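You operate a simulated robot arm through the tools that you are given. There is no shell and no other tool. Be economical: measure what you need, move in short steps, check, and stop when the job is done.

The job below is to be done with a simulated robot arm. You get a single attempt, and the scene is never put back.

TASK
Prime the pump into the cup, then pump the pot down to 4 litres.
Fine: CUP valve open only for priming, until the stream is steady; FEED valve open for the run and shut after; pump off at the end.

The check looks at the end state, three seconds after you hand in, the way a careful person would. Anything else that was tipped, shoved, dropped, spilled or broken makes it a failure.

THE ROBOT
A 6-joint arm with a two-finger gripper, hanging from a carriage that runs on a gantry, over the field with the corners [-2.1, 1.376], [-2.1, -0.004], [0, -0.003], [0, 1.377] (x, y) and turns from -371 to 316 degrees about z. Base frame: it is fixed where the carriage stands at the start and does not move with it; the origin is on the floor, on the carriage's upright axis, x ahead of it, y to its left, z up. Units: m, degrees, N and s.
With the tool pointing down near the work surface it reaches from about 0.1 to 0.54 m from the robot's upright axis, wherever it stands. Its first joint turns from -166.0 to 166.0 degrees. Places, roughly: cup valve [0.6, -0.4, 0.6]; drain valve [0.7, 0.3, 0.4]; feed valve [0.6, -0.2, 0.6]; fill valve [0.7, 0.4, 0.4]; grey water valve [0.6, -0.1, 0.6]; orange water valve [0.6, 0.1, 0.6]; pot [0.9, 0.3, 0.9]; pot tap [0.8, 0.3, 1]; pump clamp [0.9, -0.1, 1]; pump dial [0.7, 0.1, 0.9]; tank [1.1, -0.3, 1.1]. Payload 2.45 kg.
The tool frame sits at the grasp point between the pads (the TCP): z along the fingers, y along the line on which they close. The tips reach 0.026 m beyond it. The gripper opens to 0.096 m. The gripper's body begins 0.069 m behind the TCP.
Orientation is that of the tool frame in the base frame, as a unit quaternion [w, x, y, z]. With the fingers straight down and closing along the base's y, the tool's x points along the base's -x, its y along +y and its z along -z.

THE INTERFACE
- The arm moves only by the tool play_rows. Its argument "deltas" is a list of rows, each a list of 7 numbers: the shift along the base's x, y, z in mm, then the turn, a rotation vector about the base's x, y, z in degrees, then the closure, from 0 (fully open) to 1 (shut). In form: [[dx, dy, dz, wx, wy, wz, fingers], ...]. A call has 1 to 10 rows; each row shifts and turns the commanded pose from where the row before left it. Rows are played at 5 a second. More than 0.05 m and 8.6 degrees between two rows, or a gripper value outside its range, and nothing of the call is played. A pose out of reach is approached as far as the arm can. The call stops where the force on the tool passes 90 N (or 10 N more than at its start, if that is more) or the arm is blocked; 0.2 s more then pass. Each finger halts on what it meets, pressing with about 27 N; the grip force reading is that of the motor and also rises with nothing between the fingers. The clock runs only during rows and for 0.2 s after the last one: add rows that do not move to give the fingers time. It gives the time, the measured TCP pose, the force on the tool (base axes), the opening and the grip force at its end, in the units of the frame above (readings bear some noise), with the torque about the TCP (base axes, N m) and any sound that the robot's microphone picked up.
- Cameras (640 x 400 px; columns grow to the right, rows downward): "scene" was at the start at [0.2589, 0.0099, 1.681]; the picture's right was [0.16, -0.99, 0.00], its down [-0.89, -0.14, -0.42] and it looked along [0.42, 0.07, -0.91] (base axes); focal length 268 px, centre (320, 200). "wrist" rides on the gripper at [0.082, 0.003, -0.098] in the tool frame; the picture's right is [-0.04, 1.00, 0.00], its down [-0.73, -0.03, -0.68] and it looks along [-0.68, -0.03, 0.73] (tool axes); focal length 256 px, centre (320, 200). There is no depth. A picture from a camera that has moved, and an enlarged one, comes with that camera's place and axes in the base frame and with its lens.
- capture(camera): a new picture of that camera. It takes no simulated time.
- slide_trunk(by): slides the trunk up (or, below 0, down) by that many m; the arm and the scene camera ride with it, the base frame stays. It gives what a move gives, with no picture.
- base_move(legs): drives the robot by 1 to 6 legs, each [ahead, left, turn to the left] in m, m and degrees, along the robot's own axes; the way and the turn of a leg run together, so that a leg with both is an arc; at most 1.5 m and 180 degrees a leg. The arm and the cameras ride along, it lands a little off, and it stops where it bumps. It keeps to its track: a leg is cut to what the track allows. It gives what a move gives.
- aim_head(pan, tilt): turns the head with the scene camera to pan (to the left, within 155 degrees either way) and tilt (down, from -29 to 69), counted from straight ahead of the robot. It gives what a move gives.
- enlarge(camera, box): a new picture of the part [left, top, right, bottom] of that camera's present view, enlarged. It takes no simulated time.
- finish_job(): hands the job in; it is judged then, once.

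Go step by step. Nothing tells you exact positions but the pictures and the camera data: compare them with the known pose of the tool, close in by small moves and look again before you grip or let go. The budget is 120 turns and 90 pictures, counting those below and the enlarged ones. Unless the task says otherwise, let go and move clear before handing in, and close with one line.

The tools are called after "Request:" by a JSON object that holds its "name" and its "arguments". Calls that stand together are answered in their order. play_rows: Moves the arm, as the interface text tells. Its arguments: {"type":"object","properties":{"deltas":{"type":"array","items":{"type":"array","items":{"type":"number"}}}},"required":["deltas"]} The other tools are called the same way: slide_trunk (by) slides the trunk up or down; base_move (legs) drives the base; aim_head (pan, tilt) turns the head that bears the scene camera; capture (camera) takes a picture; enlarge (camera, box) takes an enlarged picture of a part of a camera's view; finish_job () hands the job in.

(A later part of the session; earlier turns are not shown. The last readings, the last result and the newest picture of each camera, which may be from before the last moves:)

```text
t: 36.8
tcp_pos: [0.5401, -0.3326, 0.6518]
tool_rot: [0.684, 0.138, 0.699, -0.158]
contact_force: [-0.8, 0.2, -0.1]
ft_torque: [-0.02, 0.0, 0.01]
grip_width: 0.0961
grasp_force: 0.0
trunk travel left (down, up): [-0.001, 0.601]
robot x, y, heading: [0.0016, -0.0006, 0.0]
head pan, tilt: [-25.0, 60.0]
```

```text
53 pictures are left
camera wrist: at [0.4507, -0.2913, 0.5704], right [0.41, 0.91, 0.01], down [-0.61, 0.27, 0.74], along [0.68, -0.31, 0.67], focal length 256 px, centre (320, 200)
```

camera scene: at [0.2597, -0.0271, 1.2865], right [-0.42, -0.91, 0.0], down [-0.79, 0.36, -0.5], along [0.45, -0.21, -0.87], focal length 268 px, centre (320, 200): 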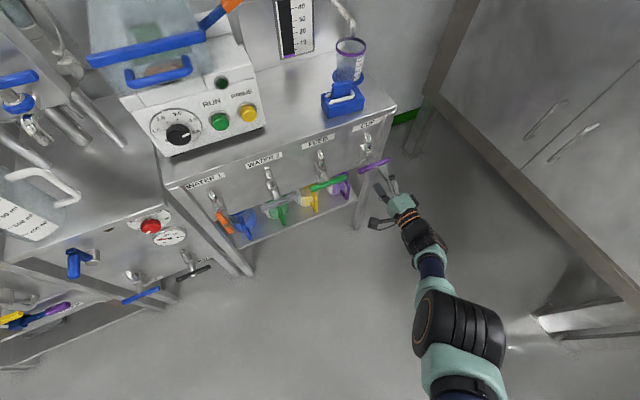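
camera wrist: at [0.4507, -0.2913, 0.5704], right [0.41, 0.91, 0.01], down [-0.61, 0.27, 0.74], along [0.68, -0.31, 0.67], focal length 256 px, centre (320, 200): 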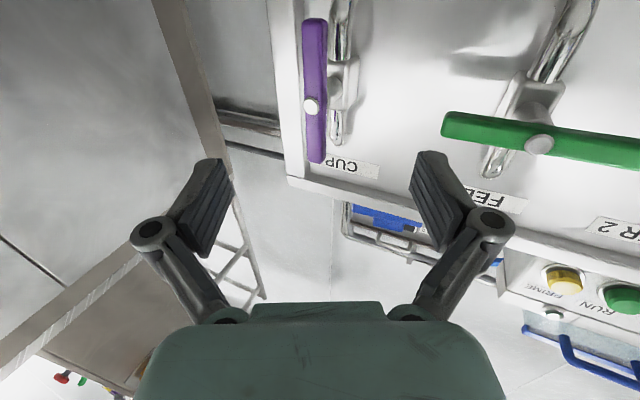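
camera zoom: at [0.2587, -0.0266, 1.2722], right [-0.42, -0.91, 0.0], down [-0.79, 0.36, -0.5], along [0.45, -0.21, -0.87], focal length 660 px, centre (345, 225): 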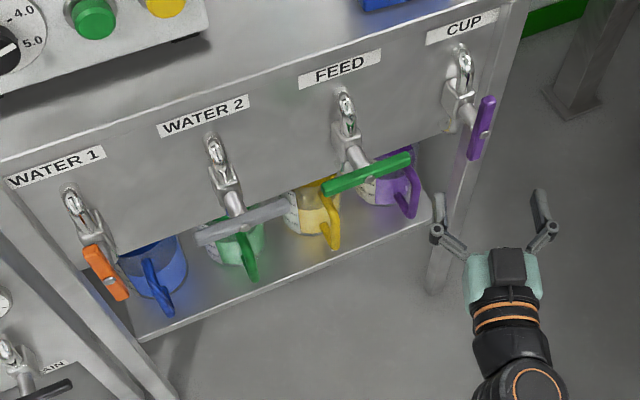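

CUP is now open (vertical). Next I raise the trunk, shut the fingers and bring the tool, pitched 30° down, in front of the PRIME button.

Request:
{"name": "slide_trunk", "arguments": {"by": 0.27}}

Request:
{"name": "play_rows", "arguments": {"deltas": [[-10, 36, 0, 0, 0, 8.3, 0.3], [-5, 36, 0, 0, 0, 8.3, 0.6], [-5, 36, 0, 0, 0, 8.4, 1], [0, 36, 0, 0, 7.5, 0, 1], [0, 36, 0, 0, 7.5, 0, 1], [0, 36, 0, 0, 7.5, 0, 1], [0, 36, 0, 0, 7.5, 0, 1], [0, 0, 0, 0, 0, 0, 1]]}}

Request:
{"name": "aim_head", "arguments": {"pan": -15, "tilt": 45}}

Request:
{"name": "capture", "arguments": {"camera": "wrist"}}

Request:
{"name": "capture", "arguments": {"camera": "scene"}}

```text
t: 39.6
tcp_pos: [0.5425, -0.3337, 0.9217]
tool_rot: [0.685, 0.137, 0.698, -0.156]
contact_force: [0.3, 0.2, 0.3]
ft_torque: [-0.02, -0.01, 0.03]
grip_width: 0.0958
grasp_force: 0.1
trunk travel left (down, up): [-0.271, 0.331]
robot x, y, heading: [0.0038, 0.0013, 0.0]
head pan, tilt: [-25.0, 60.0]
```

```text
t: 41.4
tcp_pos: [0.5205, -0.0786, 0.9216]
tool_rot: [0.494, -0.017, 0.869, -0.002]
contact_force: [0.1, -1.3, 0.8]
ft_torque: [-0.03, 0.03, 0.0]
grip_width: 0.0
grasp_force: 27.2
trunk travel left (down, up): [-0.271, 0.331]
robot x, y, heading: [0.0017, -0.0003, 0.0]
head pan, tilt: [-25.0, 60.0]
```

```text
t: 42.1
tcp_pos: [0.5224, -0.0786, 0.9209]
tool_rot: [0.494, -0.018, 0.869, -0.001]
contact_force: [0.2, 0.7, -0.5]
ft_torque: [0.0, -0.02, -0.01]
grip_width: 0.0004
grasp_force: 27.4
trunk travel left (down, up): [-0.271, 0.331]
robot x, y, heading: [0.0009, 0.0018, -0.0]
head pan, tilt: [-15.0, 45.0]
```

```text
52 pictures are left
camera wrist: at [0.396, -0.0808, 0.8997], right [-0.01, 1.0, 0.02], down [-0.21, -0.02, 0.98], along [0.98, 0.01, 0.21], focal length 256 px, centre (320, 200)
```

wrist: 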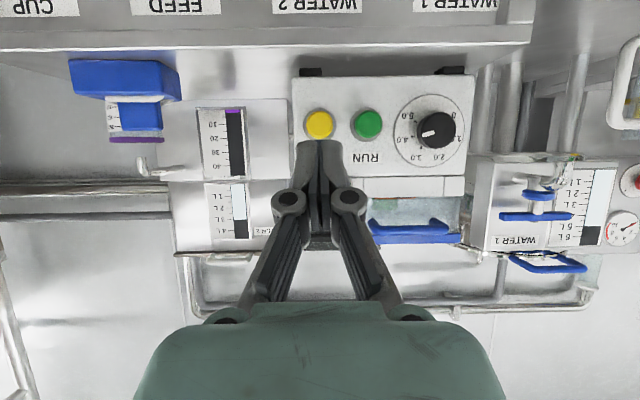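

```text
51 pictures are left
camera scene: at [0.2777, -0.02, 1.5618], right [-0.26, -0.97, 0.0], down [-0.68, 0.18, -0.71], along [0.68, -0.18, -0.71], focal length 268 px, centre (320, 200)
```

scene: 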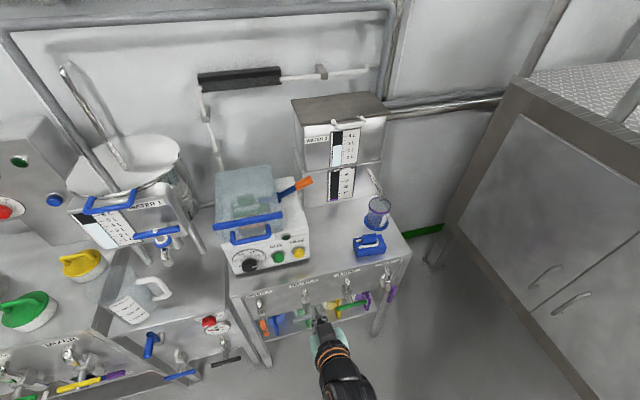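

PRIME lies about (0.735, -0.076, 0.873), straight ahead. I close in to a few centimetres.

Request:
{"name": "play_rows", "arguments": {"deltas": [[30, 0, -9, 0, 0, 0, 1], [30, 0, -9, 0, 0, 0, 1], [30, 0, -9, 0, 0, 0, 1], [30, 0, -6, 0, 0, 0, 1], [30, 1, 0, 0, 0, 0, 1]]}}

Request:
{"name": "capture", "arguments": {"camera": "wrist"}}

```text
t: 43.3
tcp_pos: [0.6746, -0.079, 0.8882]
tool_rot: [0.495, -0.019, 0.869, 0.0]
contact_force: [0.3, 0.0, 0.0]
ft_torque: [0.0, -0.02, 0.0]
grip_width: 0.0
grasp_force: 27.1
trunk travel left (down, up): [-0.271, 0.331]
robot x, y, heading: [0.0018, -0.0004, 0.0]
head pan, tilt: [-15.0, 45.0]
```

```text
50 pictures are left
camera wrist: at [0.5478, -0.0801, 0.868], right [-0.01, 1.0, 0.02], down [-0.21, -0.02, 0.98], along [0.98, 0.01, 0.21], focal length 256 px, centre (320, 200)
```

wrist: 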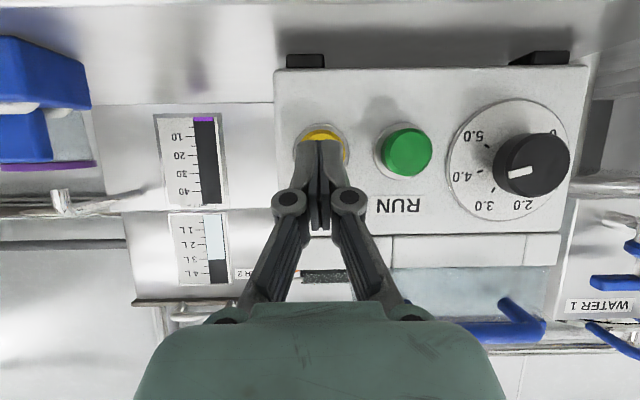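

Request:
{"name": "play_rows", "arguments": {"deltas": [[10, 2, -2, 0, 0, 0, 1], [8, 0, 0, 0, 0, 0, 1], [6, 0, 0, 0, 0, 0, 1]]}}

```text
t: 44.1
tcp_pos: [0.6955, -0.0756, 0.8856]
tool_rot: [0.494, -0.017, 0.869, -0.002]
contact_force: [-0.5, -0.3, 0.6]
ft_torque: [-0.05, -0.01, -0.03]
grip_width: 0.0
grasp_force: 27.6
trunk travel left (down, up): [-0.271, 0.331]
robot x, y, heading: [0.0, -0.0005, 0.1]
head pan, tilt: [-15.0, 45.0]
```

Request:
{"name": "play_rows", "arguments": {"deltas": [[5, 0, 0, 0, 0, 0, 1], [5, 0, 0, 0, 0, 0, 1]]}}

Request:
{"name": "enlarge", "arguments": {"camera": "scene", "box": [200, 90, 420, 290]}}

```text
t: 44.7
tcp_pos: [0.7054, -0.0781, 0.8856]
tool_rot: [0.495, -0.018, 0.869, 0.0]
contact_force: [-3.0, -0.3, 1.7]
ft_torque: [-0.01, -0.04, -0.05]
grip_width: 0.0
grasp_force: 26.9
trunk travel left (down, up): [-0.271, 0.331]
robot x, y, heading: [-0.0005, 0.0017, 0.2]
head pan, tilt: [-15.0, 45.0]
heard: click
```

```text
2.00 times, centred on (310, 190) of scene
camera zoom: at [0.2775, -0.02, 1.5618], right [-0.26, -0.97, 0.0], down [-0.68, 0.18, -0.71], along [0.68, -0.18, -0.71], focal length 536 px, centre (340, 220)
```

zoom: 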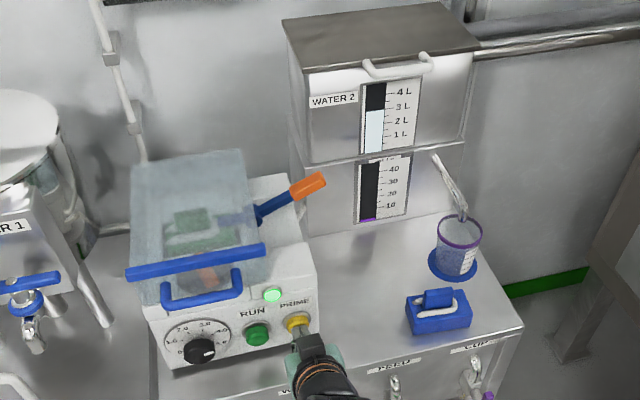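

Click, and the lamp lit. I hold and watch the cup stream and the flow gauge.

Request:
{"name": "play_rows", "arguments": {"deltas": [[0, 0, 0, 0, 0, 0, 1], [0, 0, 0, 0, 0, 0, 1], [0, 0, 0, 0, 0, 0, 1]]}}

Request:
{"name": "enlarge", "arguments": {"camera": "scene", "box": [290, 120, 410, 260]}}

```text
t: 45.5
tcp_pos: [0.7063, -0.0782, 0.8864]
tool_rot: [0.494, -0.017, 0.87, -0.002]
contact_force: [-2.5, 0.2, 0.1]
ft_torque: [0.0, 0.03, 0.02]
grip_width: 0.0
grasp_force: 27.3
trunk travel left (down, up): [-0.271, 0.331]
robot x, y, heading: [0.0046, -0.0009, -0.1]
head pan, tilt: [-15.0, 45.0]
```

```text
2.86 times, centred on (350, 190) of scene
camera zoom: at [0.2775, -0.02, 1.5618], right [-0.26, -0.97, 0.0], down [-0.68, 0.18, -0.71], along [0.68, -0.18, -0.71], focal length 766 px, centre (234, 229)
```

zoom: 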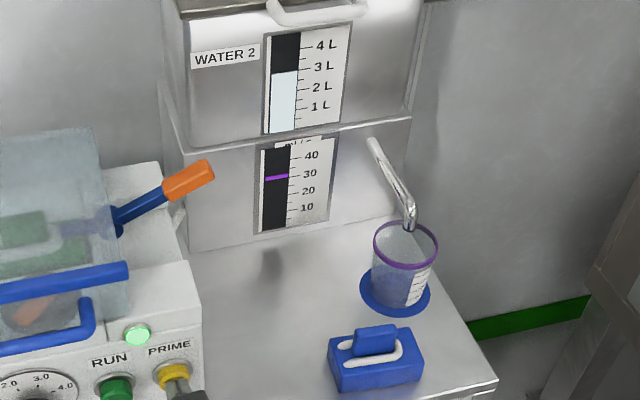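

Flow needle is at ~30 ml/s. One more short look to see whether it is steady.

Request:
{"name": "play_rows", "arguments": {"deltas": [[0, 0, 0, 0, 0, 0, 1]]}}

Request:
{"name": "enlarge", "arguments": {"camera": "scene", "box": [315, 140, 405, 250]}}

```text
t: 45.9
tcp_pos: [0.7051, -0.0773, 0.8863]
tool_rot: [0.494, -0.018, 0.869, 0.0]
contact_force: [-2.7, 0.2, -0.9]
ft_torque: [-0.02, 0.04, 0.02]
grip_width: 0.0003
grasp_force: 27.1
trunk travel left (down, up): [-0.271, 0.331]
robot x, y, heading: [0.0009, 0.0018, 0.3]
head pan, tilt: [-15.0, 45.0]
```

```text
3.64 times, centred on (360, 195) of scene
camera zoom: at [0.2775, -0.02, 1.5618], right [-0.26, -0.97, 0.0], down [-0.68, 0.18, -0.71], along [0.68, -0.18, -0.71], focal length 975 px, centre (174, 218)
```

zoom: 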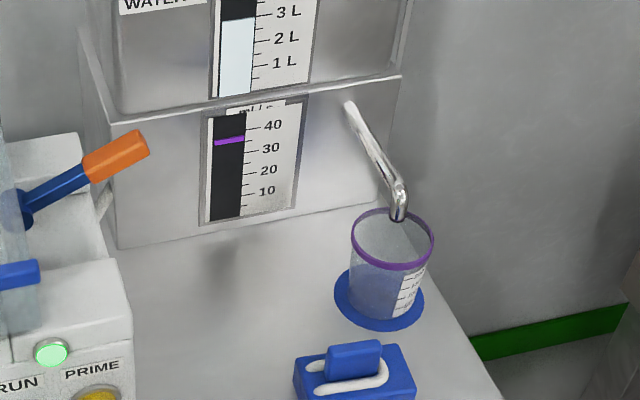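

Request:
{"name": "play_rows", "arguments": {"deltas": [[0, 0, 0, 0, 0, 0, 1], [0, 0, 0, 0, 0, 0, 1]]}}

Request:
{"name": "enlarge", "arguments": {"camera": "scene", "box": [325, 155, 405, 235]}}

```text
t: 46.5
tcp_pos: [0.7051, -0.0778, 0.8866]
tool_rot: [0.494, -0.018, 0.869, 0.0]
contact_force: [-2.3, 0.0, 0.1]
ft_torque: [0.01, -0.01, -0.03]
grip_width: 0.0003
grasp_force: 26.9
trunk travel left (down, up): [-0.271, 0.331]
robot x, y, heading: [0.0015, 0.0004, 0.2]
head pan, tilt: [-15.0, 45.0]
```

```text
5.00 times, centred on (365, 195) of scene
camera zoom: at [0.2775, -0.02, 1.5618], right [-0.26, -0.97, 0.0], down [-0.68, 0.18, -0.71], along [0.68, -0.18, -0.71], focal length 1340 px, centre (95, 225)
```

zoom: 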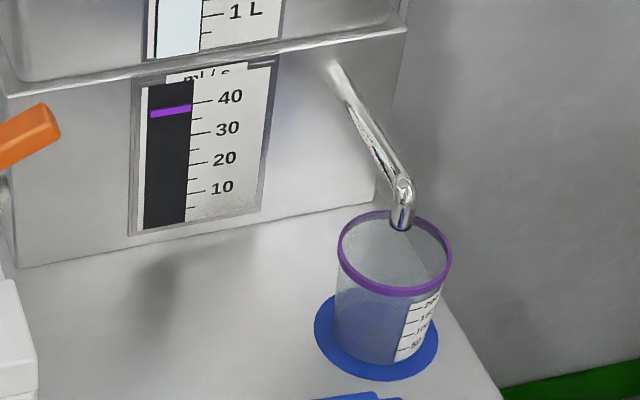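

Request:
{"name": "play_rows", "arguments": {"deltas": [[0, 0, 0, 0, 0, 0, 1], [0, 0, 0, 0, 0, 0, 1]]}}

Request:
{"name": "enlarge", "arguments": {"camera": "scene", "box": [325, 155, 405, 235]}}

```text
t: 47.1
tcp_pos: [0.7059, -0.0777, 0.8859]
tool_rot: [0.494, -0.018, 0.869, -0.001]
contact_force: [-2.7, 0.5, 0.0]
ft_torque: [0.0, 0.01, -0.02]
grip_width: 0.0
grasp_force: 27.5
trunk travel left (down, up): [-0.271, 0.331]
robot x, y, heading: [-0.0003, -0.0009, -0.1]
head pan, tilt: [-15.0, 45.0]
```

```text
5.00 times, centred on (365, 195) of scene
camera zoom: at [0.2775, -0.02, 1.5618], right [-0.26, -0.97, 0.0], down [-0.68, 0.18, -0.71], along [0.68, -0.18, -0.71], focal length 1340 px, centre (95, 225)
```

zoom: 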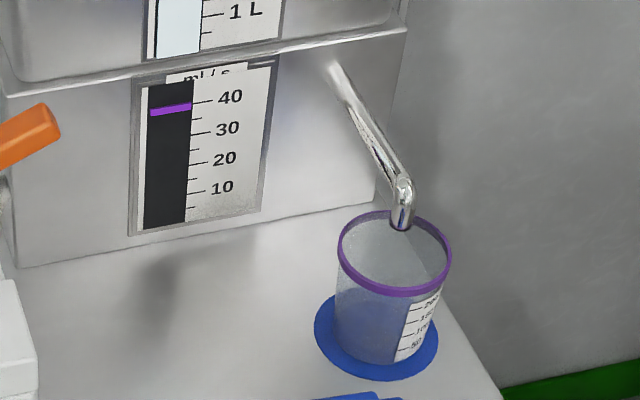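

The needle has stood at ~38 ml/s in two looks, so the flow is steady. I release the button and check whether the pump stops.

Request:
{"name": "play_rows", "arguments": {"deltas": [[-15, 0, 0, 0, 0, 0, 1], [-25, 0, 0, 0, 0, 0, 1]]}}

Request:
{"name": "enlarge", "arguments": {"camera": "scene", "box": [200, 130, 410, 280]}}

```text
t: 47.7
tcp_pos: [0.6663, -0.0794, 0.8883]
tool_rot: [0.494, -0.018, 0.869, 0.0]
contact_force: [1.3, -0.8, 0.6]
ft_torque: [-0.03, 0.04, -0.01]
grip_width: 0.0002
grasp_force: 27.8
trunk travel left (down, up): [-0.271, 0.331]
robot x, y, heading: [0.0019, 0.0009, -0.0]
head pan, tilt: [-15.0, 45.0]
```

```text
2.67 times, centred on (305, 205) of scene
camera zoom: at [0.2776, -0.02, 1.5619], right [-0.26, -0.97, 0.0], down [-0.68, 0.18, -0.71], along [0.68, -0.18, -0.71], focal length 715 px, centre (360, 187)
```

zoom: 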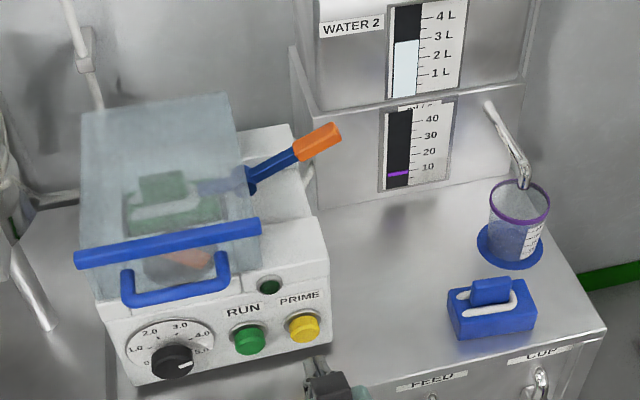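

PRIME is momentary; the pump is stopping. I look at the cup closely.

Request:
{"name": "enlarge", "arguments": {"camera": "scene", "box": [355, 180, 405, 230]}}

```text
8.00 times, centred on (380, 205) of scene
camera zoom: at [0.2776, -0.02, 1.5619], right [-0.26, -0.97, 0.0], down [-0.68, 0.18, -0.71], along [0.68, -0.18, -0.71], focal length 2145 px, centre (-160, 160)
```

zoom: 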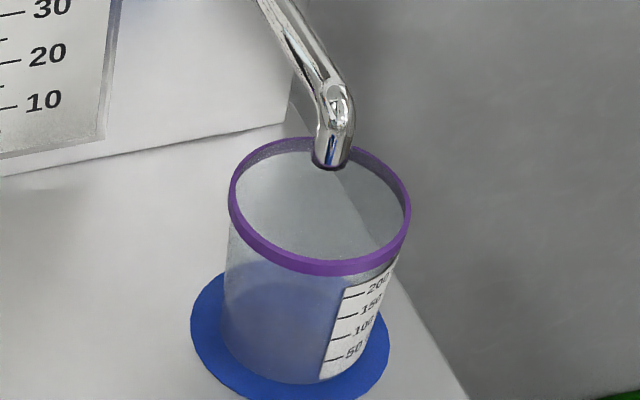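

The cup seems to hold roughly 100 ml. I press PRIME once more briefly, looking closely at the stream to be sure it is steady.

Request:
{"name": "play_rows", "arguments": {"deltas": [[25, 0, -1, 0, 0, 0, 1], [15, 0, 0, 0, 0, 0, 1], [0, 0, 0, 0, 0, 0, 1]]}}

Request:
{"name": "enlarge", "arguments": {"camera": "scene", "box": [340, 170, 410, 230]}}

```text
t: 48.5
tcp_pos: [0.7053, -0.0784, 0.8864]
tool_rot: [0.494, -0.018, 0.869, -0.001]
contact_force: [-3.2, -0.8, 1.1]
ft_torque: [-0.02, 0.0, -0.04]
grip_width: 0.0
grasp_force: 26.9
trunk travel left (down, up): [-0.271, 0.331]
robot x, y, heading: [0.0037, -0.0029, 0.3]
head pan, tilt: [-15.0, 45.0]
heard: click
```

```text
6.67 times, centred on (375, 200) of scene
camera zoom: at [0.2775, -0.0201, 1.5618], right [-0.26, -0.97, 0.0], down [-0.68, 0.18, -0.71], along [0.68, -0.18, -0.71], focal length 1787 px, centre (-47, 200)
```

zoom: 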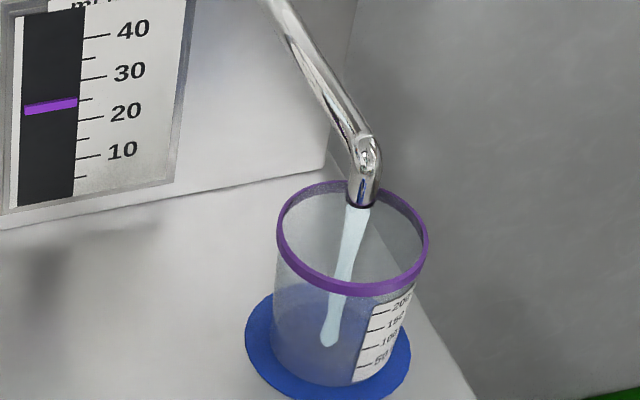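

Now a stream is visible, which earlier looks lacked, so it was still spitting air. I keep priming in short looks.

Request:
{"name": "play_rows", "arguments": {"deltas": [[0, 0, 0, 0, 0, 0, 1]]}}

Request:
{"name": "enlarge", "arguments": {"camera": "scene", "box": [340, 170, 410, 230]}}

```text
t: 48.9
tcp_pos: [0.7048, -0.0794, 0.8868]
tool_rot: [0.494, -0.018, 0.869, -0.001]
contact_force: [-3.2, -0.5, 0.8]
ft_torque: [0.0, -0.03, -0.07]
grip_width: 0.0002
grasp_force: 27.0
trunk travel left (down, up): [-0.271, 0.331]
robot x, y, heading: [-0.001, -0.0008, 0.1]
head pan, tilt: [-15.0, 45.0]
```

```text
6.67 times, centred on (375, 200) of scene
camera zoom: at [0.2775, -0.0201, 1.5618], right [-0.26, -0.97, 0.0], down [-0.68, 0.18, -0.71], along [0.68, -0.18, -0.71], focal length 1787 px, centre (-47, 200)
```

zoom: 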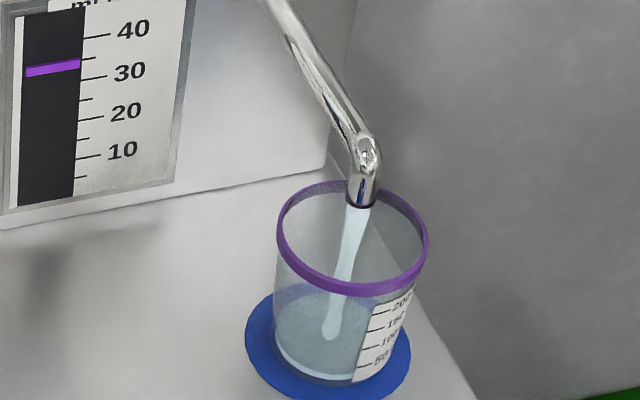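

Request:
{"name": "play_rows", "arguments": {"deltas": [[0, 0, 0, 0, 0, 0, 1], [0, 0, 0, 0, 0, 0, 1]]}}

Request:
{"name": "enlarge", "arguments": {"camera": "scene", "box": [340, 170, 410, 230]}}

```text
t: 49.5
tcp_pos: [0.7061, -0.0779, 0.8865]
tool_rot: [0.495, -0.018, 0.869, -0.001]
contact_force: [-2.5, -0.3, 0.7]
ft_torque: [-0.03, 0.01, -0.04]
grip_width: 0.0001
grasp_force: 26.9
trunk travel left (down, up): [-0.271, 0.331]
robot x, y, heading: [-0.0013, -0.002, -0.1]
head pan, tilt: [-15.0, 45.0]
```

```text
6.67 times, centred on (375, 200) of scene
camera zoom: at [0.2775, -0.02, 1.5618], right [-0.26, -0.97, 0.0], down [-0.68, 0.18, -0.71], along [0.68, -0.18, -0.71], focal length 1787 px, centre (-47, 200)
```

zoom: 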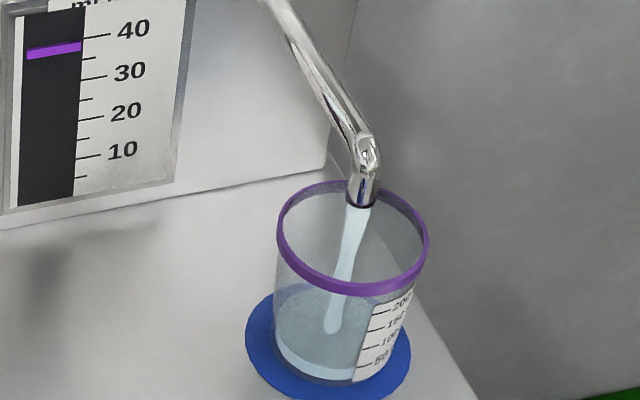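

Steady for a second, cup about 50 ml. One more half second for confirmation, then release.

Request:
{"name": "play_rows", "arguments": {"deltas": [[0, 0, 0, 0, 0, 0, 1], [0, 0, 0, 0, 0, 0, 1]]}}

Request:
{"name": "enlarge", "arguments": {"camera": "scene", "box": [340, 170, 410, 230]}}

Request:
{"name": "play_rows", "arguments": {"deltas": [[-15, 0, 0, 0, 0, 0, 1], [-40, 0, 0, 0, 0, 0, 1], [-45, 0, 0, 0, 0, 0, 1], [-45, 0, 0, 0, 0, 0, 1], [0, 0, 0, 0, 0, 0, 1]]}}

Request:
{"name": "enlarge", "arguments": {"camera": "scene", "box": [200, 130, 410, 280]}}

```text
t: 50.1
tcp_pos: [0.7055, -0.079, 0.8865]
tool_rot: [0.494, -0.019, 0.869, 0.0]
contact_force: [-2.5, -0.1, -0.5]
ft_torque: [0.01, 0.02, -0.02]
grip_width: 0.0
grasp_force: 27.0
trunk travel left (down, up): [-0.271, 0.331]
robot x, y, heading: [0.0008, -0.0009, -0.1]
head pan, tilt: [-15.0, 45.0]
```

```text
6.67 times, centred on (375, 200) of scene
camera zoom: at [0.2775, -0.02, 1.5618], right [-0.26, -0.97, 0.0], down [-0.68, 0.18, -0.71], along [0.68, -0.18, -0.71], focal length 1787 px, centre (-47, 200)
```

zoom: 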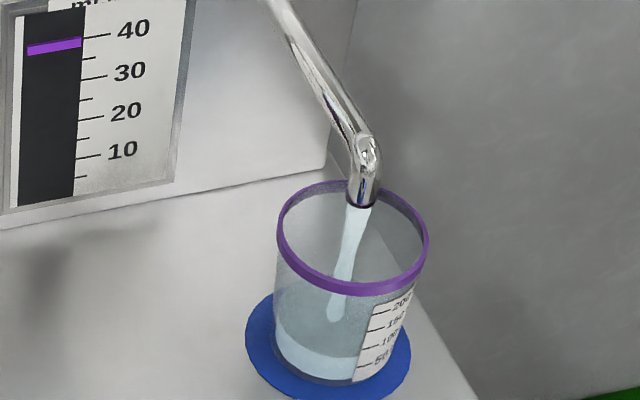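

```text
t: 51.3
tcp_pos: [0.5607, -0.0782, 0.8868]
tool_rot: [0.494, -0.018, 0.869, 0.0]
contact_force: [-0.2, 0.4, 0.4]
ft_torque: [0.02, -0.03, -0.04]
grip_width: 0.0001
grasp_force: 27.1
trunk travel left (down, up): [-0.271, 0.331]
robot x, y, heading: [0.0011, -0.0044, -0.2]
head pan, tilt: [-15.0, 45.0]
```

```text
2.67 times, centred on (305, 205) of scene
camera zoom: at [0.2777, -0.02, 1.5619], right [-0.26, -0.97, 0.0], down [-0.68, 0.18, -0.71], along [0.68, -0.18, -0.71], focal length 715 px, centre (360, 187)
```

zoom: 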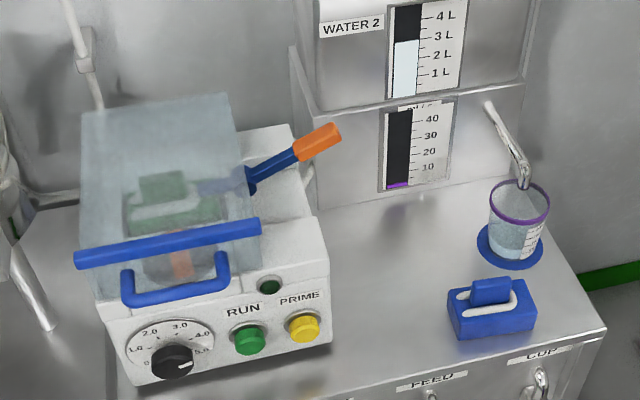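

Primed and the pump is off. Now I go back to the CUP valve the way I came.

Request:
{"name": "play_rows", "arguments": {"deltas": [[-20, -30, 10, 0, -7.5, 0, 1], [0, -36, 10, 0, -7.5, 0, 1], [0, -36, 10, 0, -7.5, 0, 0.8], [0, -36, 5, 0, -7.5, 0, 0.5], [0, -36, 0, 0, 0, -8.3, 0.3], [0, -36, 0, 0, 0, -8.3, 0.1], [0, -36, 0, 0, 0, -8.4, 0], [0, -8, 0, 0, 0, 0, 0]]}}

Request:
{"name": "slide_trunk", "arguments": {"by": -0.27}}

Request:
{"name": "capture", "arguments": {"camera": "wrist"}}

```text
t: 53.1
tcp_pos: [0.5443, -0.3344, 0.9214]
tool_rot: [0.684, 0.138, 0.698, -0.157]
contact_force: [-0.2, -0.7, -0.7]
ft_torque: [0.03, 0.02, 0.01]
grip_width: 0.0961
grasp_force: 0.1
trunk travel left (down, up): [-0.271, 0.331]
robot x, y, heading: [0.0021, -0.0004, 0.2]
head pan, tilt: [-15.0, 45.0]
```

```text
t: 55.9
tcp_pos: [0.5444, -0.3341, 0.6511]
tool_rot: [0.684, 0.137, 0.699, -0.157]
contact_force: [0.6, 0.1, -0.5]
ft_torque: [0.0, 0.0, 0.01]
grip_width: 0.096
grasp_force: 0.0
trunk travel left (down, up): [-0.001, 0.601]
robot x, y, heading: [0.0024, -0.0034, 0.0]
head pan, tilt: [-15.0, 45.0]
```

```text
37 pictures are left
camera wrist: at [0.4546, -0.2931, 0.5701], right [0.41, 0.91, 0.01], down [-0.61, 0.27, 0.74], along [0.68, -0.31, 0.67], focal length 256 px, centre (320, 200)
```

wrist: 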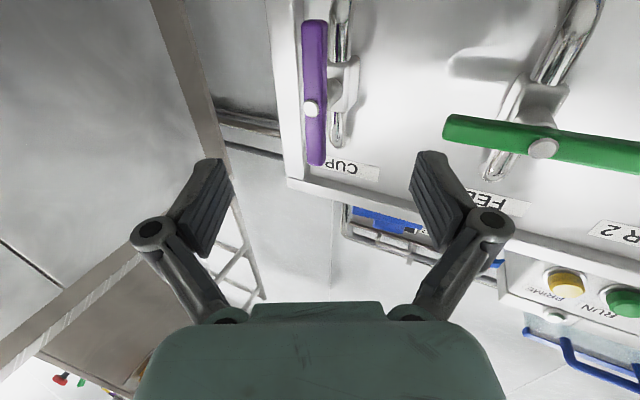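

Request:
{"name": "play_rows", "arguments": {"deltas": [[30, -14, 0, 0, 0, 0, 0], [30, -14, -1, 0, 0, 0, 0.1], [28, -13, 0, 0, 0, 0, 0.2], [0, -1, 0, 0, 0, 0, 0.6], [0, 0, 0, 0, 0, 0, 1], [0, 0, 0, 0, 0, 0, 1]]}}

Request:
{"name": "play_rows", "arguments": {"deltas": [[0, 0, 0, 7.2, -3.4, 0, 1], [0, 0, 0, 7.2, -3.4, 0, 1]]}}

```text
t: 57.3
tcp_pos: [0.6316, -0.3722, 0.6513]
tool_rot: [0.684, 0.137, 0.699, -0.156]
contact_force: [-2.8, 6.6, -0.2]
ft_torque: [0.13, -0.13, 1.01]
grip_width: 0.029
grasp_force: 44.8
trunk travel left (down, up): [-0.001, 0.601]
robot x, y, heading: [0.0013, -0.0003, -0.1]
head pan, tilt: [-15.0, 45.0]
```

```text
t: 57.9
tcp_pos: [0.6303, -0.3708, 0.65]
tool_rot: [0.703, 0.231, 0.671, -0.058]
contact_force: [-13.7, 15.7, 12.9]
ft_torque: [-0.12, 0.91, 1.48]
grip_width: 0.0276
grasp_force: 45.0
trunk travel left (down, up): [-0.001, 0.601]
robot x, y, heading: [0.0005, 0.0011, 0.1]
head pan, tilt: [-15.0, 45.0]
```

Request:
{"name": "play_rows", "arguments": {"deltas": [[0, 0, 0, 7.2, -3.4, 0, 1], [0, 0, 0, 7.2, -3.4, 0, 1], [0, 0, 0, 7.2, -3.4, 0, 1]]}}

Request:
{"name": "play_rows", "arguments": {"deltas": [[0, 0, 0, 7.2, -3.4, 0, 1], [0, 0, 0, 7.2, -3.4, 0, 1]]}}

Request:
{"name": "capture", "arguments": {"camera": "wrist"}}

```text
t: 58.7
tcp_pos: [0.6307, -0.3695, 0.6483]
tool_rot: [0.702, 0.364, 0.606, 0.089]
contact_force: [-11.9, 20.3, 13.4]
ft_torque: [-0.13, 0.27, 1.69]
grip_width: 0.0256
grasp_force: 45.4
trunk travel left (down, up): [-0.001, 0.601]
robot x, y, heading: [-0.0011, 0.0002, 0.2]
head pan, tilt: [-15.0, 45.0]
```

```text
t: 59.3
tcp_pos: [0.6314, -0.3692, 0.649]
tool_rot: [0.686, 0.443, 0.547, 0.187]
contact_force: [-10.7, 24.0, 13.5]
ft_torque: [-0.14, -0.16, 2.04]
grip_width: 0.0233
grasp_force: 45.4
trunk travel left (down, up): [-0.001, 0.601]
robot x, y, heading: [-0.0036, 0.0007, 0.3]
head pan, tilt: [-15.0, 45.0]
```

```text
36 pictures are left
camera wrist: at [0.5697, -0.2682, 0.6021], right [0.22, 0.51, 0.83], down [-0.87, -0.28, 0.4], along [0.44, -0.81, 0.38], focal length 256 px, centre (320, 200)
```

wrist: 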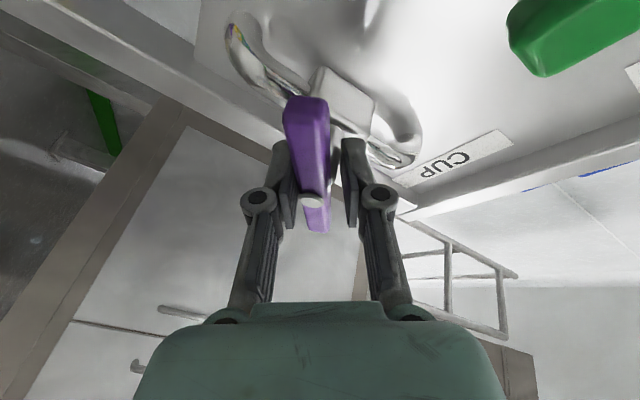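

Request:
{"name": "play_rows", "arguments": {"deltas": [[0, 1.5, 1, 7.2, -3.4, 0, 1], [0, 0.5, 0.5, 7.2, -3.4, 0, 1]]}}

Request:
{"name": "play_rows", "arguments": {"deltas": [[0, 0, 0, 7.2, -3.4, 0, 1], [0, 0, 0, 7.2, -3.4, 0, 1], [0, 0, 0, 3.6, -1.7, 0, 1]]}}

Request:
{"name": "capture", "arguments": {"camera": "wrist"}}

```text
t: 59.9
tcp_pos: [0.6315, -0.369, 0.6495]
tool_rot: [0.655, 0.515, 0.478, 0.277]
contact_force: [-3.7, 16.1, 4.5]
ft_torque: [-0.08, -0.1, 1.13]
grip_width: 0.021
grasp_force: 45.0
trunk travel left (down, up): [-0.001, 0.601]
robot x, y, heading: [-0.0003, -0.0019, 0.2]
head pan, tilt: [-15.0, 45.0]
```

```text
t: 60.7
tcp_pos: [0.6314, -0.3692, 0.6494]
tool_rot: [0.6, 0.59, 0.379, 0.385]
contact_force: [-0.4, 13.2, -2.1]
ft_torque: [0.02, 0.32, 0.08]
grip_width: 0.02
grasp_force: 44.2
trunk travel left (down, up): [-0.001, 0.601]
robot x, y, heading: [-0.0003, 0.0007, 0.1]
head pan, tilt: [-15.0, 45.0]
```

```text
35 pictures are left
camera wrist: at [0.5766, -0.2554, 0.65], right [-0.03, -0.03, 1.0], down [-0.92, -0.39, -0.04], along [0.39, -0.92, -0.01], focal length 256 px, centre (320, 200)
```

wrist: 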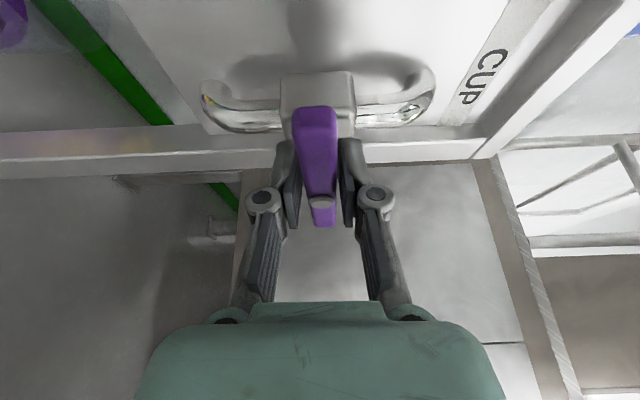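

CUP is shut. I nudge it onto its stop, let go, back out, straighten the tool to yaw 0 and line up with FEED (y≈-0.231).

Request:
{"name": "play_rows", "arguments": {"deltas": [[0, 0, 0, 2.7, -1.3, 0, 1], [0, 0, 0, -2.7, 1.3, 0, 1], [0, 0, 0, 0, 0, 0, 0.5], [0, 0, 0, 0, 0, 0, 0.1], [-36, 17, 0, 0, 0, 0, 0], [-45, 20, 0, 0, 0, 0, 0], [-20, 30, 0, 0, 0, 8.3, 0], [0, 30, 0, 0, 0, 8.3, 0], [0, 30, 0, 0, 0, 8.4, 0], [0, 8, 0, 0, 0, 0, 0]]}}

Request:
{"name": "capture", "arguments": {"camera": "wrist"}}

```text
t: 62.9
tcp_pos: [0.5324, -0.2385, 0.652]
tool_rot: [0.505, 0.491, 0.497, 0.507]
contact_force: [0.7, -0.5, -0.3]
ft_torque: [0.02, -0.01, 0.0]
grip_width: 0.0958
grasp_force: 0.0
trunk travel left (down, up): [-0.001, 0.601]
robot x, y, heading: [-0.0006, -0.0002, 0.2]
head pan, tilt: [-15.0, 45.0]
```

```text
34 pictures are left
camera wrist: at [0.4338, -0.1582, 0.6516], right [-0.02, -0.04, 1.0], down [-0.67, -0.74, -0.04], along [0.74, -0.67, -0.01], focal length 256 px, centre (320, 200)
```

wrist: 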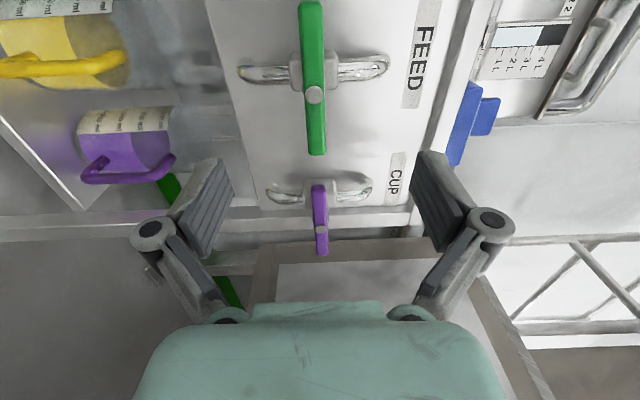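

Request:
{"name": "play_rows", "arguments": {"deltas": [[35, 4, -1, 0, 0, 0, 0], [35, 4, -1, 0, 0, 0, 0], [34, 2, 0, 0, 0, 0, 0.2], [0, 0, 0, 0, 0, 0, 0.6], [0, 0, 0, 0, 0, 0, 1], [0, 0, 0, 0, 0, 0, 1]]}}

Request:
{"name": "play_rows", "arguments": {"deltas": [[0, 0, 0, -8, 0, 0, 1], [0, 0, 0, -8, 0, 0, 1]]}}

```text
t: 64.3
tcp_pos: [0.6359, -0.2284, 0.6492]
tool_rot: [0.505, 0.492, 0.497, 0.506]
contact_force: [1.2, -0.8, -6.2]
ft_torque: [-0.02, 0.17, 0.04]
grip_width: 0.0198
grasp_force: 44.8
trunk travel left (down, up): [-0.001, 0.601]
robot x, y, heading: [-0.0033, 0.0016, -0.1]
head pan, tilt: [-15.0, 45.0]
```

```text
t: 64.9
tcp_pos: [0.635, -0.2279, 0.6502]
tool_rot: [0.568, 0.417, 0.563, 0.431]
contact_force: [1.1, 0.8, -5.1]
ft_torque: [0.07, -0.04, -0.61]
grip_width: 0.0195
grasp_force: 44.8
trunk travel left (down, up): [-0.001, 0.601]
robot x, y, heading: [-0.0004, 0.0019, 0.1]
head pan, tilt: [-15.0, 45.0]
```

Request:
{"name": "play_rows", "arguments": {"deltas": [[0, 0, 0, -8, 0, 0, 1], [0, 0, 0, -8, 0, 0, 1], [0, 0, 0, -8, 0, 0, 1], [0, 0, 0, -8, 0, 0, 1], [0, 0, 0, -8, 0, 0, 1]]}}

Request:
{"name": "play_rows", "arguments": {"deltas": [[0, 0, 0, -8, 0, 0, 1], [0, 0, 0, -8, 0, 0, 1], [0, 0, 0, -8, 0, 0, 1], [0, 0, 0, -8, 0, 0, 1], [0, 0, 0, -2, 0, 0, 1]]}}

Request:
{"name": "capture", "arguments": {"camera": "wrist"}}

```text
t: 66.1
tcp_pos: [0.6348, -0.2295, 0.6498]
tool_rot: [0.676, 0.196, 0.677, 0.213]
contact_force: [4.0, -1.2, -6.3]
ft_torque: [0.02, -0.28, -0.31]
grip_width: 0.0195
grasp_force: 44.6
trunk travel left (down, up): [-0.001, 0.601]
robot x, y, heading: [0.0016, -0.0012, 0.1]
head pan, tilt: [-15.0, 45.0]
```

```text
t: 67.3
tcp_pos: [0.6355, -0.2276, 0.6505]
tool_rot: [0.704, -0.011, 0.71, 0.006]
contact_force: [2.1, 0.8, -2.7]
ft_torque: [0.0, 0.59, -0.06]
grip_width: 0.0196
grasp_force: 44.6
trunk travel left (down, up): [-0.001, 0.601]
robot x, y, heading: [0.0003, -0.0001, 0.2]
head pan, tilt: [-15.0, 45.0]
```

```text
33 pictures are left
camera wrist: at [0.5376, -0.2282, 0.5688], right [-0.02, 1.0, 0.03], down [-0.67, -0.04, 0.74], along [0.74, -0.01, 0.67], focal length 256 px, centre (320, 200)
```

wrist: 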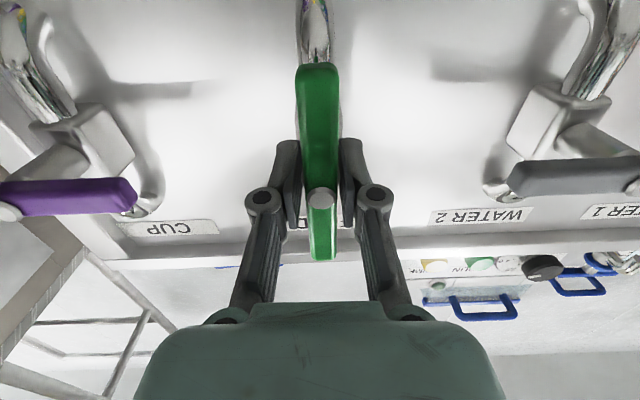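

FEED is open. I release, retreat, raise and line up with RUN (y≈-0.016).

Request:
{"name": "play_rows", "arguments": {"deltas": [[0, 0, 0, 0, 0, 0, 0.5], [0, 0, 0, 0, 0, 0, 0.1], [-40, 0, 0, 0, 0, 0, 0], [-45, 0, 0, 0, 0, 0, 0.2], [-30, 0, 0, 0, 0, 0, 0.6], [0, 0, 0, 0, 0, 0, 1], [0, 0, 0, 0, 0, 0, 1]]}}

Request:
{"name": "slide_trunk", "arguments": {"by": 0.27}}

Request:
{"name": "play_rows", "arguments": {"deltas": [[0, 36, 0, 0, 7.5, 0, 1], [0, 36, -8, 0, 7.5, 0, 1], [0, 36, -8, 0, 7.5, 0, 1], [0, 36, -8, 0, 7.5, 0, 1], [20, 34, -8, 0, 0, 0, 1], [40, 34, -2, 0, 0, 0, 1], [45, 0, 0, 0, 0, 0, 1], [40, 0, 0, 0, 0, 0, 1]]}}

Request:
{"name": "capture", "arguments": {"camera": "wrist"}}

```text
t: 68.9
tcp_pos: [0.5236, -0.2274, 0.6489]
tool_rot: [0.704, -0.01, 0.71, 0.007]
contact_force: [-0.1, -0.9, -0.1]
ft_torque: [-0.04, 0.01, 0.0]
grip_width: 0.0
grasp_force: 27.2
trunk travel left (down, up): [-0.001, 0.601]
robot x, y, heading: [0.0022, -0.0005, 0.1]
head pan, tilt: [-15.0, 45.0]
```

```text
t: 71.6
tcp_pos: [0.5237, -0.229, 0.9196]
tool_rot: [0.704, -0.009, 0.71, 0.006]
contact_force: [-0.3, -0.1, -0.6]
ft_torque: [0.03, 0.03, -0.01]
grip_width: 0.0001
grasp_force: 27.3
trunk travel left (down, up): [-0.271, 0.331]
robot x, y, heading: [0.0009, -0.0003, 0.1]
head pan, tilt: [-15.0, 45.0]
```

```text
refused: row 6 steps farther than a row can; nothing moved
```

```text
32 pictures are left
camera wrist: at [0.4256, -0.2283, 0.8378], right [-0.02, 1.0, 0.04], down [-0.67, -0.04, 0.74], along [0.74, -0.01, 0.67], focal length 256 px, centre (320, 200)
```

wrist: 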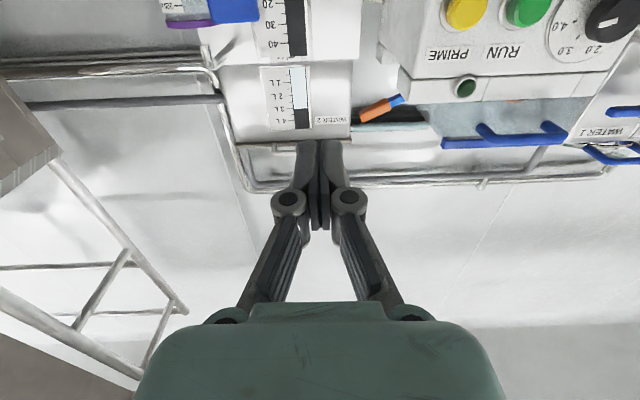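

A row was too long; I replay it with shorter rows.

Request:
{"name": "play_rows", "arguments": {"deltas": [[0, 36, 0, 0, 7.5, 0, 1], [0, 36, -8, 0, 7.5, 0, 1], [0, 36, -8, 0, 7.5, 0, 1], [0, 36, -8, 0, 7.5, 0, 1], [20, 34, -8, 0, 0, 0, 1], [30, 34, -2, 0, 0, 0, 1], [45, 0, 0, 0, 0, 0, 1], [45, 0, 0, 0, 0, 0, 1]]}}

Request:
{"name": "capture", "arguments": {"camera": "wrist"}}

Request:
{"name": "capture", "arguments": {"camera": "scene"}}

```text
t: 73.4
tcp_pos: [0.6648, -0.0176, 0.8877]
tool_rot: [0.497, -0.007, 0.868, 0.008]
contact_force: [-0.2, 0.4, -0.5]
ft_torque: [0.03, -0.03, 0.01]
grip_width: 0.0002
grasp_force: 27.3
trunk travel left (down, up): [-0.271, 0.331]
robot x, y, heading: [0.0019, -0.0009, -0.0]
head pan, tilt: [-15.0, 45.0]
```

```text
31 pictures are left
camera wrist: at [0.5391, -0.0161, 0.8672], right [0.0, 1.0, 0.04], down [-0.21, -0.04, 0.98], along [0.98, -0.01, 0.21], focal length 256 px, centre (320, 200)
```

wrist: 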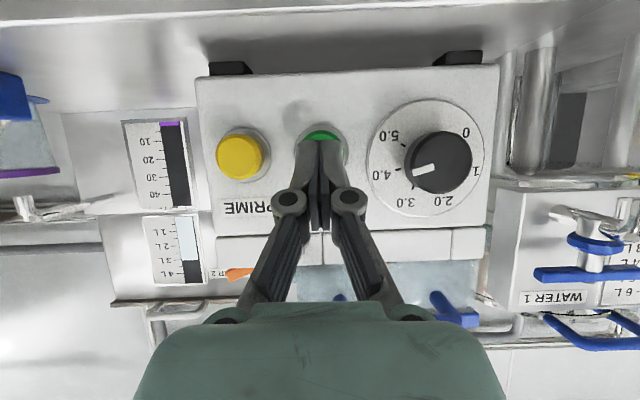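

```text
30 pictures are left
camera scene: at [0.2781, -0.02, 1.562], right [-0.26, -0.97, 0.0], down [-0.68, 0.18, -0.71], along [0.68, -0.18, -0.71], focal length 268 px, centre (320, 200)
```

scene: 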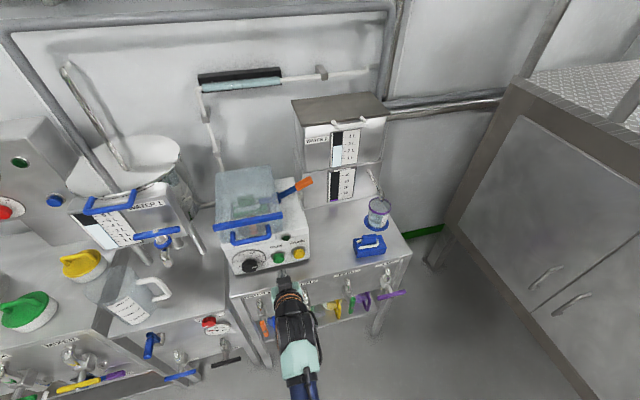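

Aligned with RUN. I aim the head toward pot gauge and pump together, and take a baseline before starting.

Request:
{"name": "aim_head", "arguments": {"pan": 12, "tilt": 42}}

Request:
{"name": "capture", "arguments": {"camera": "scene"}}

```text
t: 74.3
tcp_pos: [0.6625, -0.0162, 0.8887]
tool_rot: [0.497, -0.007, 0.868, 0.008]
contact_force: [0.1, 0.0, -0.9]
ft_torque: [0.04, -0.04, 0.0]
grip_width: 0.0
grasp_force: 26.9
trunk travel left (down, up): [-0.271, 0.331]
robot x, y, heading: [0.0016, 0.0035, -0.1]
head pan, tilt: [12.0, 42.0]
```

```text
29 pictures are left
camera scene: at [0.2809, 0.0184, 1.5662], right [0.21, -0.98, 0.0], down [-0.65, -0.14, -0.74], along [0.73, 0.16, -0.67], focal length 268 px, centre (320, 200)
```

scene: 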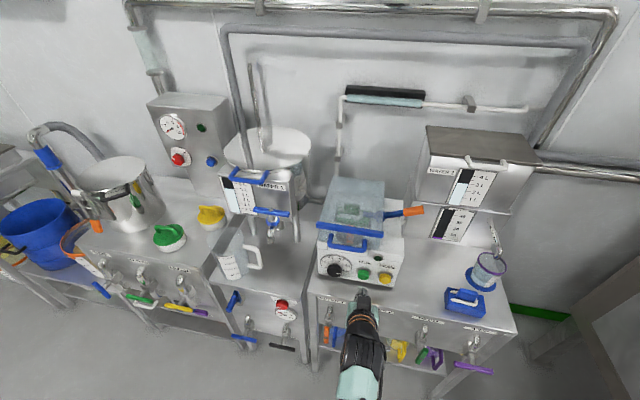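

Request:
{"name": "enlarge", "arguments": {"camera": "scene", "box": [215, 160, 295, 230]}}

Request:
{"name": "play_rows", "arguments": {"deltas": [[20, 0, -1, 0, 0, 0, 1], [15, 0, -1, 0, 0, 0, 1], [7, 0, 0, 0, 0, 0, 1], [-15, 0, 0, 0, 0, 0, 1]]}}

Request:
{"name": "enlarge", "arguments": {"camera": "scene", "box": [310, 160, 510, 310]}}

```text
5.71 times, centred on (255, 195) of scene
camera zoom: at [0.2809, 0.0184, 1.5662], right [0.21, -0.98, 0.0], down [-0.65, -0.14, -0.74], along [0.73, 0.16, -0.67], focal length 1532 px, centre (691, 229)
```

zoom: 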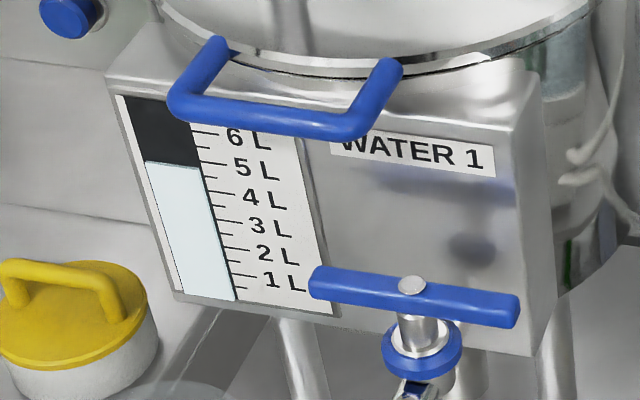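

```text
t: 75.3
tcp_pos: [0.6898, -0.0165, 0.8829]
tool_rot: [0.496, -0.007, 0.868, 0.009]
contact_force: [0.1, 0.0, 0.3]
ft_torque: [-0.02, 0.0, -0.03]
grip_width: 0.0
grasp_force: 27.1
trunk travel left (down, up): [-0.271, 0.331]
robot x, y, heading: [0.0012, 0.0018, 0.1]
head pan, tilt: [12.0, 42.0]
heard: click
```

```text
2.67 times, centred on (410, 235) of scene
camera zoom: at [0.2808, 0.0184, 1.5662], right [0.21, -0.98, 0.0], down [-0.65, -0.14, -0.74], along [0.73, 0.16, -0.67], focal length 715 px, centre (80, 107)
```

zoom: 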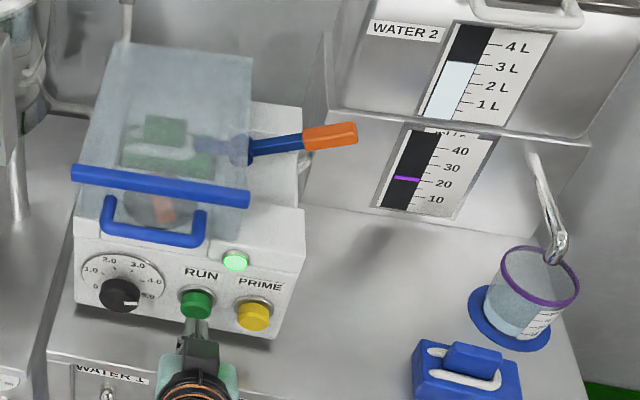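

The pump latched on. I wait with still rows and then read the gauge.

Request:
{"name": "play_rows", "arguments": {"deltas": [[0, 0, 0, 0, 0, 0, 1], [0, 0, 0, 0, 0, 0, 1], [0, 0, 0, 0, 0, 0, 1], [0, 0, 0, 0, 0, 0, 1], [0, 0, 0, 0, 0, 0, 1], [0, 0, 0, 0, 0, 0, 1], [0, 0, 0, 0, 0, 0, 1], [0, 0, 0, 0, 0, 0, 1], [0, 0, 0, 0, 0, 0, 1], [0, 0, 0, 0, 0, 0, 1]]}}

Request:
{"name": "play_rows", "arguments": {"deltas": [[0, 0, 0, 0, 0, 0, 1], [0, 0, 0, 0, 0, 0, 1], [0, 0, 0, 0, 0, 0, 1], [0, 0, 0, 0, 0, 0, 1], [0, 0, 0, 0, 0, 0, 1], [0, 0, 0, 0, 0, 0, 1], [0, 0, 0, 0, 0, 0, 1], [0, 0, 0, 0, 0, 0, 1], [0, 0, 0, 0, 0, 0, 1], [0, 0, 0, 0, 0, 0, 1]]}}

Request:
{"name": "enlarge", "arguments": {"camera": "scene", "box": [215, 160, 255, 220]}}

Request:
{"name": "capture", "arguments": {"camera": "scene"}}

```text
t: 77.5
tcp_pos: [0.6909, -0.0188, 0.8829]
tool_rot: [0.496, -0.007, 0.868, 0.009]
contact_force: [0.0, -0.3, 0.2]
ft_torque: [0.01, -0.04, 0.02]
grip_width: 0.0
grasp_force: 26.8
trunk travel left (down, up): [-0.271, 0.331]
robot x, y, heading: [-0.0019, 0.0028, 0.2]
head pan, tilt: [12.0, 42.0]
```

```text
t: 79.7
tcp_pos: [0.6923, -0.0182, 0.8824]
tool_rot: [0.496, -0.008, 0.868, 0.009]
contact_force: [0.4, 0.1, -0.7]
ft_torque: [0.0, 0.0, 0.0]
grip_width: 0.0003
grasp_force: 27.4
trunk travel left (down, up): [-0.271, 0.331]
robot x, y, heading: [0.0068, 0.0028, -0.0]
head pan, tilt: [12.0, 42.0]
```

```text
6.67 times, centred on (235, 190) of scene
camera zoom: at [0.2809, 0.0184, 1.5662], right [0.21, -0.98, 0.0], down [-0.65, -0.14, -0.74], along [0.73, 0.16, -0.67], focal length 1787 px, centre (887, 267)
```

zoom: 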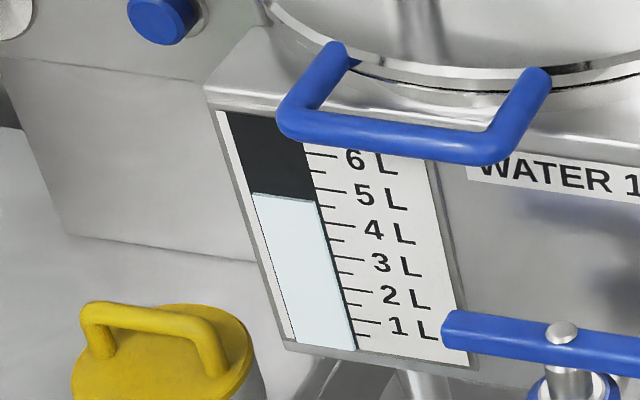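

```text
25 pictures are left
camera scene: at [0.2809, 0.0184, 1.5662], right [0.21, -0.98, 0.0], down [-0.65, -0.14, -0.74], along [0.73, 0.16, -0.67], focal length 268 px, centre (320, 200)
```

scene: 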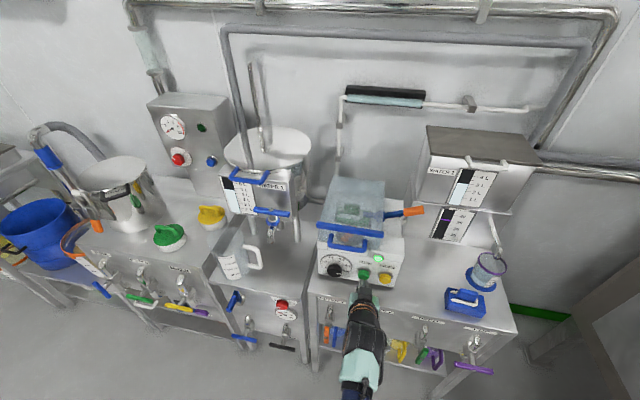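

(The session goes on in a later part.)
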